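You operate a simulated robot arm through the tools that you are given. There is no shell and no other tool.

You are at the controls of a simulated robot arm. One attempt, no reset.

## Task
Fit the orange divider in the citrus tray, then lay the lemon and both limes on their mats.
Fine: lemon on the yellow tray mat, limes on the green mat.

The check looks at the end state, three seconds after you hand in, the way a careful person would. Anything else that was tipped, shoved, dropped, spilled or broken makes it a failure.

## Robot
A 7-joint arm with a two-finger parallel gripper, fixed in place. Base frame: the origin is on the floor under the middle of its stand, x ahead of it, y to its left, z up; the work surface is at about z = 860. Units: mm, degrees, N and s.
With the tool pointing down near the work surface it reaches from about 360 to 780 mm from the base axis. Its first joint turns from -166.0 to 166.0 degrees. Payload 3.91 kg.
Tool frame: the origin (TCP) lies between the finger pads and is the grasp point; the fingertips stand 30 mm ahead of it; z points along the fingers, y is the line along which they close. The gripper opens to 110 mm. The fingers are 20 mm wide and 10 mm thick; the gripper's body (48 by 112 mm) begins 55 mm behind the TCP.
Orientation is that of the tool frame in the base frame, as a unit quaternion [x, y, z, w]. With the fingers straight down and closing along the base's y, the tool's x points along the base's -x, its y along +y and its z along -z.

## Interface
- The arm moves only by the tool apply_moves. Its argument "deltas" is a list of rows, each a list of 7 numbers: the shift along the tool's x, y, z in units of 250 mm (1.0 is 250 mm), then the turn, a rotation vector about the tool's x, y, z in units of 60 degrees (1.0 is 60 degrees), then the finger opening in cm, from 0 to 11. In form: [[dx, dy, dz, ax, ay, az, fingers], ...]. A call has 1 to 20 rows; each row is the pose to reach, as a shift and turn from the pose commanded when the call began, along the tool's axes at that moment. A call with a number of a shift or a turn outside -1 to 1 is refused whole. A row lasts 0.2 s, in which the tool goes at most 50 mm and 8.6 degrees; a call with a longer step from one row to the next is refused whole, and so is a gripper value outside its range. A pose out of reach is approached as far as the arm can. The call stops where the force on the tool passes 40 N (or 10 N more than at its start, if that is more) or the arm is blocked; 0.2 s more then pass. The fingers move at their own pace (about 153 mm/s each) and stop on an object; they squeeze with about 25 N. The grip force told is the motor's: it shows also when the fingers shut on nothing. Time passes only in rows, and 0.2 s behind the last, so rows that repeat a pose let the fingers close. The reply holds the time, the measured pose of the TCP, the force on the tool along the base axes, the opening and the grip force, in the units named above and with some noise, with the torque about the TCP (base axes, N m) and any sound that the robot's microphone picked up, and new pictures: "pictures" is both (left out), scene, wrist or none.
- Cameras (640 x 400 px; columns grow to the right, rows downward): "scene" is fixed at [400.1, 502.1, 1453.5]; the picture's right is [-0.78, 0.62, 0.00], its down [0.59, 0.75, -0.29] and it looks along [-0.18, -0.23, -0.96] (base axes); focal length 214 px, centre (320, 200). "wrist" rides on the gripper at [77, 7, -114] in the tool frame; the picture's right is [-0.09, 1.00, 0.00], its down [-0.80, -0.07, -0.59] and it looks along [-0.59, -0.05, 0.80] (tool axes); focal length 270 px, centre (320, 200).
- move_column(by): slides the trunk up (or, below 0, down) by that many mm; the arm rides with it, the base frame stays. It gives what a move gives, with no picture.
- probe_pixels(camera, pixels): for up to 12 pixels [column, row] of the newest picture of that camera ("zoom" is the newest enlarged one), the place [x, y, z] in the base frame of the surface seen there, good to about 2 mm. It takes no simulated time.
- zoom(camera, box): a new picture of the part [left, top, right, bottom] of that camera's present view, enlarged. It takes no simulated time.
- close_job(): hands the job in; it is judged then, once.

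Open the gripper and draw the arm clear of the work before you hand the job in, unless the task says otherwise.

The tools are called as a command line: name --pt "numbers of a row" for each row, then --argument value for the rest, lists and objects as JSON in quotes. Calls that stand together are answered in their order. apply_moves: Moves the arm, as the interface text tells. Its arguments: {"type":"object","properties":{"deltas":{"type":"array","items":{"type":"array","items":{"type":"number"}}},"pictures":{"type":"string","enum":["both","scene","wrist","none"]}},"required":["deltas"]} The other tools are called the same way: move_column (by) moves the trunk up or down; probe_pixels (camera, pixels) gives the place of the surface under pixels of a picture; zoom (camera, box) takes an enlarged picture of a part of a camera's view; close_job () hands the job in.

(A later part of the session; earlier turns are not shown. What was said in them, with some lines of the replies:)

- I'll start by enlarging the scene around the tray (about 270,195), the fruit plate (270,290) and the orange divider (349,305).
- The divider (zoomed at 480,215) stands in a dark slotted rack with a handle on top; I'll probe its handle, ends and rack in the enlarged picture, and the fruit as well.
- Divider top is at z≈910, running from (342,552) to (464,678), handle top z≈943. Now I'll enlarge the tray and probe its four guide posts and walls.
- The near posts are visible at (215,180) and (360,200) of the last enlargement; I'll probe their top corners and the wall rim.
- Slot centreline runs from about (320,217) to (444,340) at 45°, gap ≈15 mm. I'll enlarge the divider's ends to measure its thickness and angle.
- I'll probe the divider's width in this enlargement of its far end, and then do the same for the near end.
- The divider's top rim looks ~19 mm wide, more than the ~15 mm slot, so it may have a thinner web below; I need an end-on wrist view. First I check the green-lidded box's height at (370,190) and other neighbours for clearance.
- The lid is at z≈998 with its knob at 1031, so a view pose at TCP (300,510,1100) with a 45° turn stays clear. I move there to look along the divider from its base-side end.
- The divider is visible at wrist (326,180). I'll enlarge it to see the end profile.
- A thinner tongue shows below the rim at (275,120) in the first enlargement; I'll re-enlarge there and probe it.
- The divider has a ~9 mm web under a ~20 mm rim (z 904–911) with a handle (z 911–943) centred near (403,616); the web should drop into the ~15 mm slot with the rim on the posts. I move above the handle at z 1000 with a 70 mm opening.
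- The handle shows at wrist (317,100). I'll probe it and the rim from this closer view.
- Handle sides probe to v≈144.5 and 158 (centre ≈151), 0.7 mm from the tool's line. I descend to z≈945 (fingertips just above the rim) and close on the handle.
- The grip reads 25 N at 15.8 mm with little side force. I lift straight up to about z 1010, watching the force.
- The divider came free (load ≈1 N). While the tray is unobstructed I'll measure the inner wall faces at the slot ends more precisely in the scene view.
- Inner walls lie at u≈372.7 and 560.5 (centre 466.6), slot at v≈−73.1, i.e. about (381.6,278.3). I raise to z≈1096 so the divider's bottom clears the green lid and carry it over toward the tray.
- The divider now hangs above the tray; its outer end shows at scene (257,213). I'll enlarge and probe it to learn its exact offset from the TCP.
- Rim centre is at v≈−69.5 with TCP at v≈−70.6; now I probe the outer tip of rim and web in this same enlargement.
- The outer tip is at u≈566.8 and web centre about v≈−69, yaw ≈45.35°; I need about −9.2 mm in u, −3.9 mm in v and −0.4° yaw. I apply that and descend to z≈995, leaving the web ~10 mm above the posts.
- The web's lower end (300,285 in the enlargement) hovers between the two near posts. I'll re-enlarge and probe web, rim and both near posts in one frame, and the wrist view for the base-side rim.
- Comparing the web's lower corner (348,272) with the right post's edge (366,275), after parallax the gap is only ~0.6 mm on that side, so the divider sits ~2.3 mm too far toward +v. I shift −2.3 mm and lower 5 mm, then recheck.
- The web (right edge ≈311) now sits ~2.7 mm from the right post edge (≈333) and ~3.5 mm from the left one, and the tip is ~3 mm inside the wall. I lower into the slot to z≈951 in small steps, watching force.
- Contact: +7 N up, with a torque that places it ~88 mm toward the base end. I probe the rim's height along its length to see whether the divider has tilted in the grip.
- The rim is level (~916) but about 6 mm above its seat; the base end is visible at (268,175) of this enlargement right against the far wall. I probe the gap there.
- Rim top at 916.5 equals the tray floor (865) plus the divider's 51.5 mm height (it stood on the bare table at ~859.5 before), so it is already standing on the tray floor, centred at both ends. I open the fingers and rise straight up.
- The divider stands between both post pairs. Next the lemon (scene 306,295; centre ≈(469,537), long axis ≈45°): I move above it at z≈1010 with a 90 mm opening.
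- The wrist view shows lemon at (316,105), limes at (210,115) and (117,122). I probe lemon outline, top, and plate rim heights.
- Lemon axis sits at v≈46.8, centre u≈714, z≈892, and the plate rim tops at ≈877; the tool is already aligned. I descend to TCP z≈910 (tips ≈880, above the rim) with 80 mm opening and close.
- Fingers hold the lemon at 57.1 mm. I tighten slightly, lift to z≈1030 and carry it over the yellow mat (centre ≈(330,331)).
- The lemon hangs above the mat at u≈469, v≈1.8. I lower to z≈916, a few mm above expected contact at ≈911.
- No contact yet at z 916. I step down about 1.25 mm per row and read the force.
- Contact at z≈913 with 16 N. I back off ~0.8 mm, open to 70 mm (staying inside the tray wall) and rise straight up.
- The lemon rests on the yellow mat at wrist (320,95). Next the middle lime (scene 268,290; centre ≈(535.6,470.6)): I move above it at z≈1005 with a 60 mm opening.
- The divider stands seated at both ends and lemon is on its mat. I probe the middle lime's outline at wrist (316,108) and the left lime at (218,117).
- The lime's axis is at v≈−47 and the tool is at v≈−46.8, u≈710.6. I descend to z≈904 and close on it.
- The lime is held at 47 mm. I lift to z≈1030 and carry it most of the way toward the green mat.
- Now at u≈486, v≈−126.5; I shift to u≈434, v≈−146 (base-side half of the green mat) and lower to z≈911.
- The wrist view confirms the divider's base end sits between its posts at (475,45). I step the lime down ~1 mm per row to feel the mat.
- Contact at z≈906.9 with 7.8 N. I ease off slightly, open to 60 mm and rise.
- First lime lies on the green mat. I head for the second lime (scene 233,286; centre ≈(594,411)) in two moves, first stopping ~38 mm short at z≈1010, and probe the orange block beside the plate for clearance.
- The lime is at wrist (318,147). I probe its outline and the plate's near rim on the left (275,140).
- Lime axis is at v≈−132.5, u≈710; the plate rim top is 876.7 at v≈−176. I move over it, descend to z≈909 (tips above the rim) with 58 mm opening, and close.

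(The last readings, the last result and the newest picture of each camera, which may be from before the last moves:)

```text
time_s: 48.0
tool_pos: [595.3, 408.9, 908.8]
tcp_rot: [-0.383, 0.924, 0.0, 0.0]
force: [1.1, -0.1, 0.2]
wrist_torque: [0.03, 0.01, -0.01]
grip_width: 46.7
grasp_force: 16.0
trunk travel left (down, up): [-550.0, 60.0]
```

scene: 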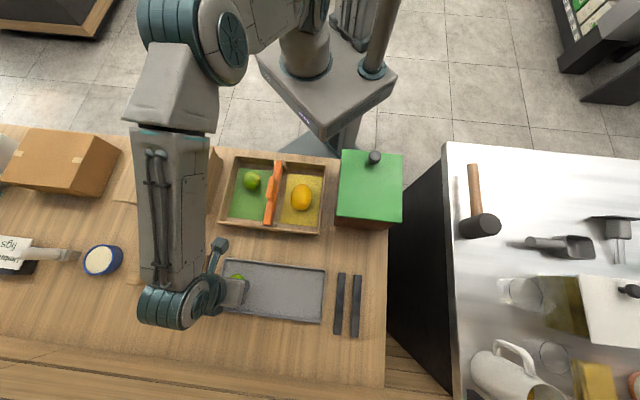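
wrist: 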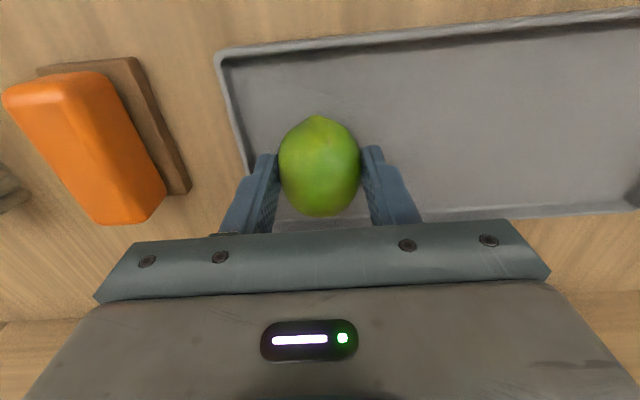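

Second lime held at 46.7 mm. I lift and carry it over the outer half of the green mat (u≈504, v≈−146).

apply_moves --pt "0 0 -0.03 0 0 0 2" --pt "0 0 -0.08 0 0 0 2" --pt "0 0 -0.17 0 0 0 2" --pt "0 0 -0.29 0 0 0 2" --pt "0 0 -0.41 0 0 0 2" --pt "0.06 -0.004 -0.48 0 0 0 2" --pt "0.16 -0.011 -0.485 0 0 0 2" --pt "0.29 -0.02 -0.485 0 0 0 2" --pt "0.42 -0.029 -0.485 0 0 0 2" --pt "0.55 -0.038 -0.485 0 0 0 2" --pt "0.67 -0.046 -0.485 0 0 0 2" --pt "0.77 -0.053 -0.485 0 0 0 2" --pt "0.824 -0.057 -0.485 0 0 0 2" --pt "0.824 -0.057 -0.485 0 0 0 2"

zoom --camera "scene" --box '[205, 145, 305, 240]'

```text
time_s: 51.0
tool_pos: [457.5, 252.5, 1030.1]
tcp_rot: [-0.382, 0.924, 0.0, 0.0]
force: [0.4, -0.1, -0.6]
wrist_torque: [0.04, 0.02, 0.01]
grip_width: 46.7
grasp_force: 15.7
trunk travel left (down, up): [-550.0, 60.0]
```

scene: 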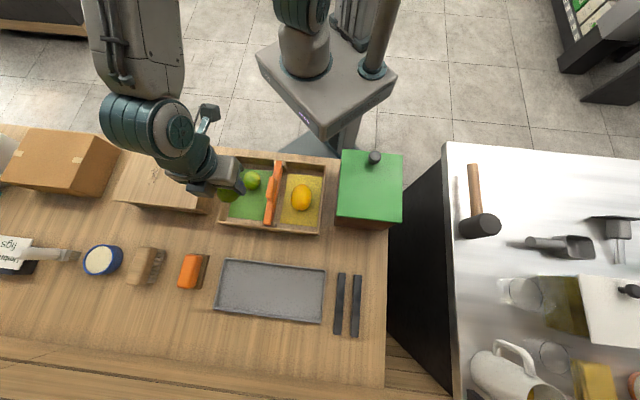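
wrist: 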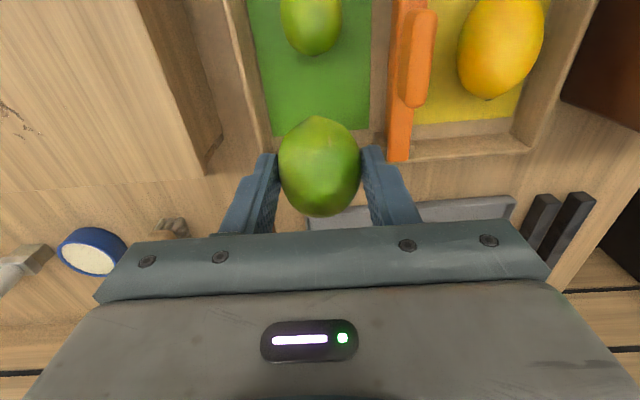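

```text
4.21 times, centred on (255, 192) of scene
```

zoom: 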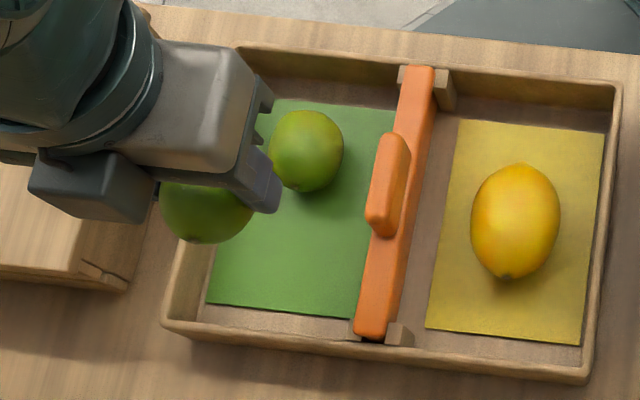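

The lime hangs at u≈502, v≈−145. Before lowering I probe the first lime's and the mat's outer extents to verify clearance.

probe_pixels --camera "zoom" --pixels '[[315, 114], [303, 188], [308, 150], [272, 155], [340, 150], [208, 300], [352, 316], [190, 310], [300, 320], [390, 335], [430, 80], [372, 330]]'

```text
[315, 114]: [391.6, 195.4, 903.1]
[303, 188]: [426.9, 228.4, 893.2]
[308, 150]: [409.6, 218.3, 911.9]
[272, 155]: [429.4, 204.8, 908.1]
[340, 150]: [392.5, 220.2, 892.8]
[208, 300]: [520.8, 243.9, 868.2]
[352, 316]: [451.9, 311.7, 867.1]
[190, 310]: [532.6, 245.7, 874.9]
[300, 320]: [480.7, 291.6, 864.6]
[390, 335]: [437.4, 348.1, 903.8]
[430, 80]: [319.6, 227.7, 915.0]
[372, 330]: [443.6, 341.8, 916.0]
```

First lime's outer end is at u≈463 and the mat ends at u≈540, so the second fits at u≈503. I lower to z≈916.5.

apply_moves --pt "-0.004 -0.002 0.08 0 0 0 2" --pt "-0.006 -0.003 0.18 0 0 0 2" --pt "-0.006 -0.003 0.28 0 0 0 2" --pt "-0.006 -0.003 0.36 0 0 0 2" --pt "-0.006 -0.003 0.42 0 0 0 2" --pt "-0.006 -0.003 0.445 0 0 0 2" --pt "-0.006 -0.003 0.454 0 0 0 2"

```text
time_s: 52.6
tool_pos: [462.2, 253.8, 917.0]
tcp_rot: [-0.383, 0.924, -0.001, -0.001]
force: [1.1, -0.4, -0.5]
wrist_torque: [-0.02, 0.02, -0.01]
grip_width: 46.6
grasp_force: 16.4
trunk travel left (down, up): [-550.0, 60.0]
```

scene: 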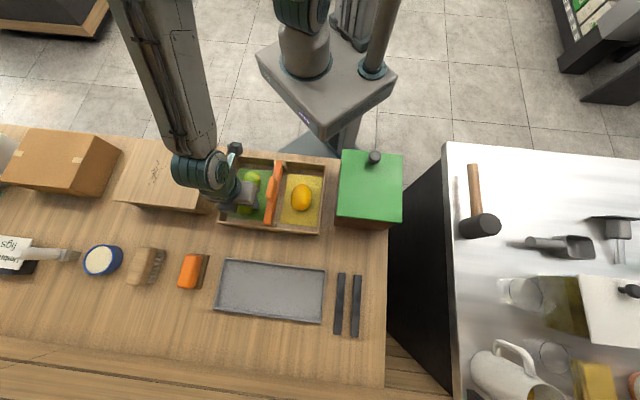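
wrist: 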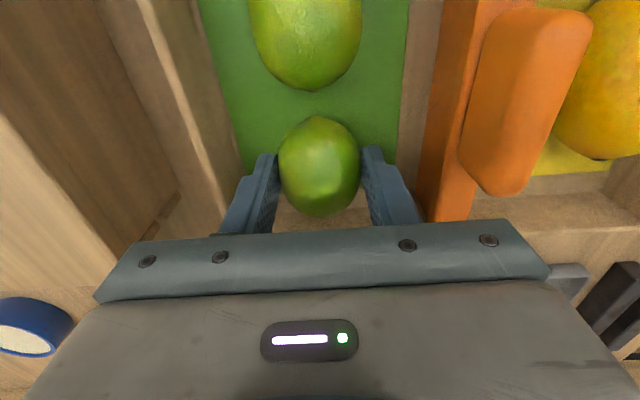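

I check in the scene view how the held lime sits relative to the mat's outer edge before touching down.

zoom --camera "scene" --box '[215, 165, 285, 235]'

probe_pixels --camera "wrist" --pixels '[[318, 120], [318, 140], [318, 170], [318, 205], [318, 213], [305, 80], [312, 88], [390, 160], [400, 140], [240, 165], [310, 95], [305, 222]]'

```text
5.71 times, centred on (250, 200) of scene
```

zoom: 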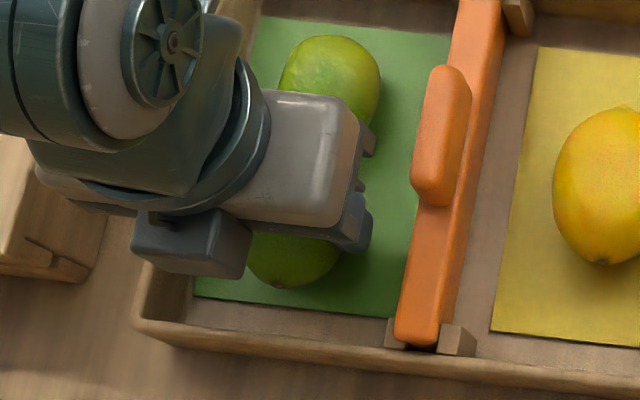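

```text
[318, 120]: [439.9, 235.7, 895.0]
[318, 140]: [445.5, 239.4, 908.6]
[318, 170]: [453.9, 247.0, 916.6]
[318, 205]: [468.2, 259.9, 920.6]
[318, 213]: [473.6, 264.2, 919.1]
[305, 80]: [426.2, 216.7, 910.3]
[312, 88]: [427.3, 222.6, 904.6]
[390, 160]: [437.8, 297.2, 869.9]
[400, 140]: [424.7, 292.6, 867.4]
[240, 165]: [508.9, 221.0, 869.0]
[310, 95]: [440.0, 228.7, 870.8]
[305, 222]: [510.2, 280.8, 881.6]
```

The lime's inner tip is at u≈478, leaving a 14 mm gap to the first lime, so I shift 3 mm toward the base for more mat margin and step down to contact.

apply_moves --pt "0.012 0.002 0 0 0 0 2" --pt "0.012 0.002 0.005 0 0 0 2" --pt "0.012 0.002 0.01 0 0 0 2" --pt "0.012 0.002 0.014 0 0 0 2" --pictures "none"

```text
time_s: 53.6
tool_pos: [458.8, 251.0, 913.4]
tcp_rot: [-0.383, 0.924, 0.0, -0.001]
force: [-0.7, -0.2, 5.0]
wrist_torque: [0.01, 0.03, -0.02]
grip_width: 46.8
grasp_force: 15.7
trunk travel left (down, up): [-550.0, 60.0]
```

Contact at z≈913.4 with 5 N. I open to 60 mm and rise straight up.

apply_moves --pt "0 0 0 0 0 0 4.8" --pt "0 0 0 0 0 0 5.2" --pt "0 0 0 0 0 0 5.6" --pt "0 0 0 0 0 0 6" --pt "0 0 0 0 0 0 6" --pt "0 0 -0.04 0 0 0 6" --pt "0 0 -0.1 0 0 0 6" --pt "0 0 -0.2 0 0 0 6" --pt "0 0 -0.33 0 0 0 6" --pt "0 0 -0.48 0 0 0 6" --pt "0 0 -0.62 0 0 0 6" --pt "0 0 -0.62 0 0 0 6"

zoom --camera "scene" --box '[215, 150, 331, 240]'

```text
time_s: 56.2
tool_pos: [457.3, 250.9, 1070.2]
tcp_rot: [-0.382, 0.924, 0.0, 0.0]
force: [-0.5, 0.5, -0.8]
wrist_torque: [0.03, 0.02, -0.02]
grip_width: 60.1
grasp_force: 0.1
trunk travel left (down, up): [-550.0, 60.0]
```

scene: 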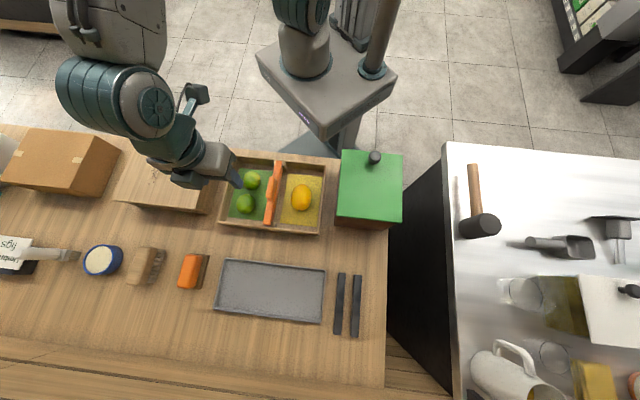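
wrist: 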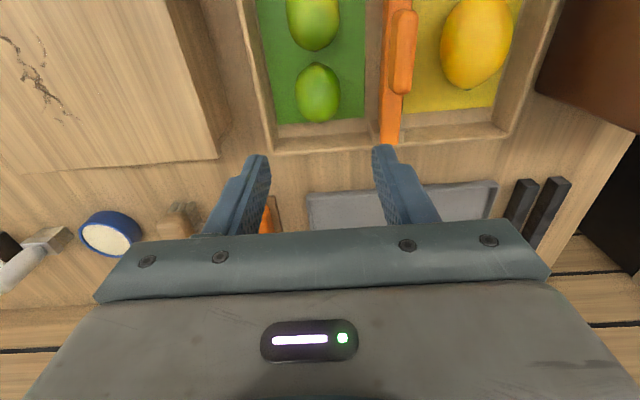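

```text
4.44 times, centred on (273, 195) of scene
```

zoom: 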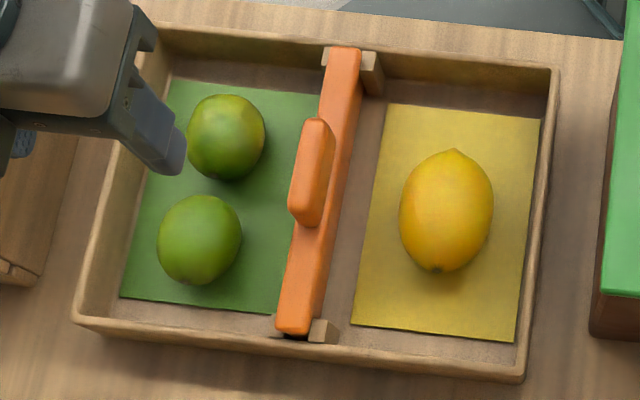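

All three fruits rest on their mats. I raise the arm well clear, then verify the divider's seating and uprightness.

apply_moves --pt "0 0 -0.1 0 0 0 6" --pt "0.05 -0.05 -0.25 0 0 0 6" --pt "0.12 -0.12 -0.38 0 0 0 6" --pt "0.2 -0.2 -0.48 0 0 0 6" --pt "0.2 -0.2 -0.48 0 0 0 6"

zoom --camera "scene" --box '[254, 150, 302, 180]'

zoom --camera "scene" --box '[250, 205, 298, 235]'

probe_pixels --camera "scene" --pixels '[[348, 300], [348, 315], [341, 300], [356, 300], [272, 215], [281, 165], [269, 222], [275, 195], [302, 195], [252, 180], [247, 203]]'

```text
time_s: 57.4
tool_pos: [457.8, 180.0, 1189.4]
tcp_rot: [-0.383, 0.924, -0.001, 0.0]
force: [0.2, -0.2, 1.1]
wrist_torque: [-0.01, 0.0, 0.01]
grip_width: 60.0
grasp_force: 0.0
trunk travel left (down, up): [-550.0, 60.0]
```

scene: 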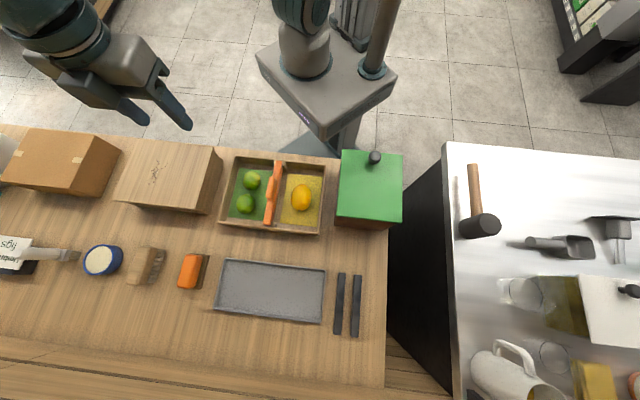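
wrist: 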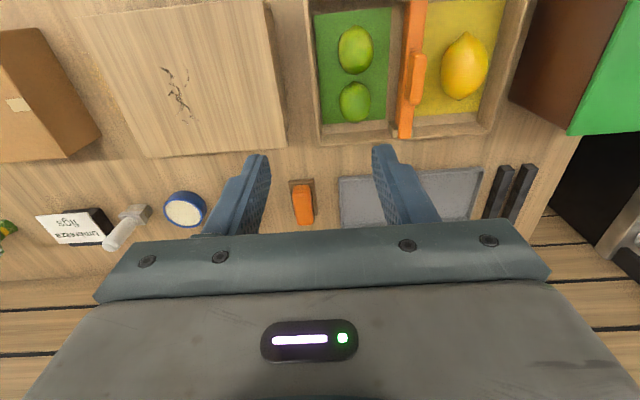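

```text
13.33 times, centred on (278, 165) of scene
```

zoom: 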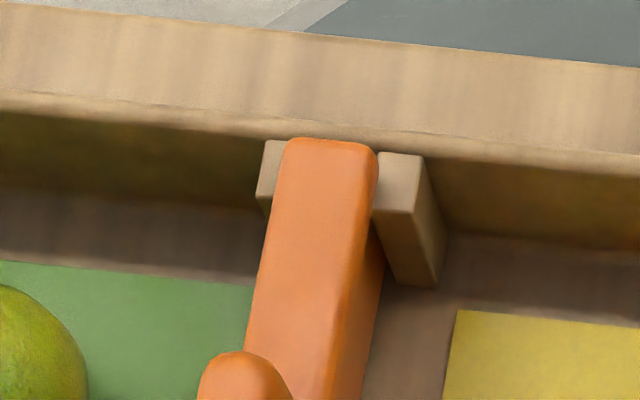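

```text
13.33 times, centred on (274, 220) of scene
```

zoom: 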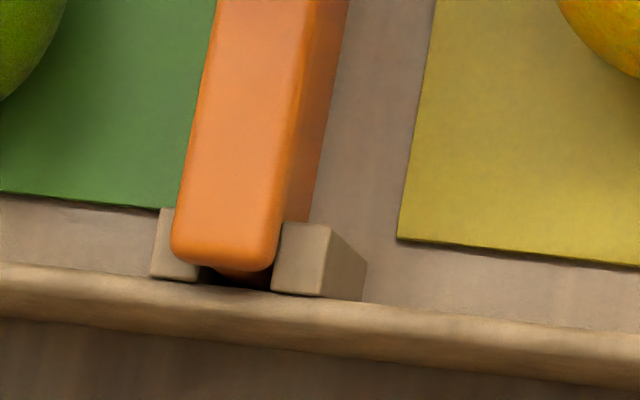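

```text
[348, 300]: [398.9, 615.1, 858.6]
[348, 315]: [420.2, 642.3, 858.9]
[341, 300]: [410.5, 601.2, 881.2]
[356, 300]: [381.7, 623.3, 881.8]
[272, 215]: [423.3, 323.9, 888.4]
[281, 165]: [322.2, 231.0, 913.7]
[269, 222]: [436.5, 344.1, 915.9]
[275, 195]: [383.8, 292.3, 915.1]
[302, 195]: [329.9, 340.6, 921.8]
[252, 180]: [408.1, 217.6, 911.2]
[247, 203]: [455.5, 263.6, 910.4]
```

Between the rack bars is bare table (858.7), so the divider's height (≈51.7) on the tray floor gives rim ≈916, as seen. I probe rim edges at both ends to check that it's level and upright.

probe_pixels --camera "zoom" --pixels '[[185, 240], [225, 240], [262, 240], [200, 150], [240, 150], [280, 150], [300, 180], [225, 268], [165, 230], [295, 250], [245, 30], [220, 30]]'

zoom --camera "scene" --box '[254, 150, 302, 180]'

probe_pixels --camera "zoom" --pixels '[[295, 150], [330, 150], [368, 160], [275, 230], [310, 230], [345, 240], [365, 260], [330, 142], [400, 180], [265, 170], [255, 320], [330, 330]]'

```text
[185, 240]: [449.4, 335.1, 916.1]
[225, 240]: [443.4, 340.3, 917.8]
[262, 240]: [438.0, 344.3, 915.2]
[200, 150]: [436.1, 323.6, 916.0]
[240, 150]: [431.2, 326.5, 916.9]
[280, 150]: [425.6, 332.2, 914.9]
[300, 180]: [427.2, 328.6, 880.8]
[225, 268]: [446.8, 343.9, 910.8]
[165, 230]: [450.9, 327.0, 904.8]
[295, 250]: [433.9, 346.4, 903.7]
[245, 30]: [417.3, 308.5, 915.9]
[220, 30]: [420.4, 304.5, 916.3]
```

```text
13.33 times, centred on (278, 165) of scene
```

zoom: 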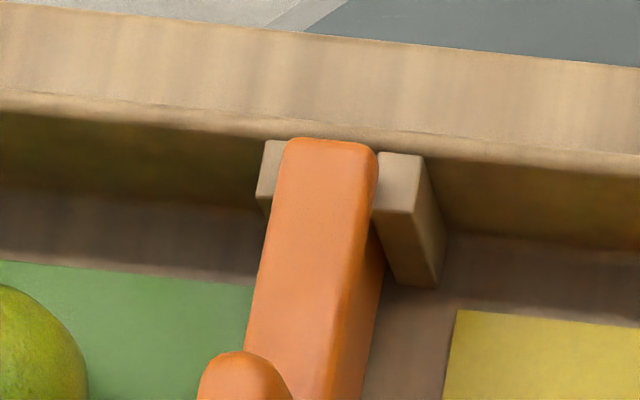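

```text
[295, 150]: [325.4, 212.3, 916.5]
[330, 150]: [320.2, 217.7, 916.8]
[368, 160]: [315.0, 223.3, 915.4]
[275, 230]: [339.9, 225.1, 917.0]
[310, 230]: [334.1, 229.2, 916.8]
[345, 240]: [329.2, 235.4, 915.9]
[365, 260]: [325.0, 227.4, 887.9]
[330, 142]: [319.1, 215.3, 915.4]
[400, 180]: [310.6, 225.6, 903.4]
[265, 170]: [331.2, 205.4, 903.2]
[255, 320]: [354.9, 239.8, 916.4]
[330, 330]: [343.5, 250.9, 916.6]
```

The rim is level at 916–917 at both ends and both edges, between both post pairs. The lemon is on the yellow mat, both limes on the green one, and the gripper is open and clear, so I hand in.

close_job

```text
The job is handed in.
```

The orange divider is fitted in the citrus tray, the lemon is on the yellow mat, and both limes are on the green mat. I've handed the job in.

- **Divider:** it stands on the tray floor between the guide posts at both ends. In the last check its rim was level and upright.
- **Fruit:** the lemon and limes were lowered until they touched their mats, then released. They stayed where I put them, and the limes don't touch each other.
- **Surroundings:** I didn't see anything else moved or tipped in the final picture. The gripper was open and the arm well clear of the tray when I handed in.
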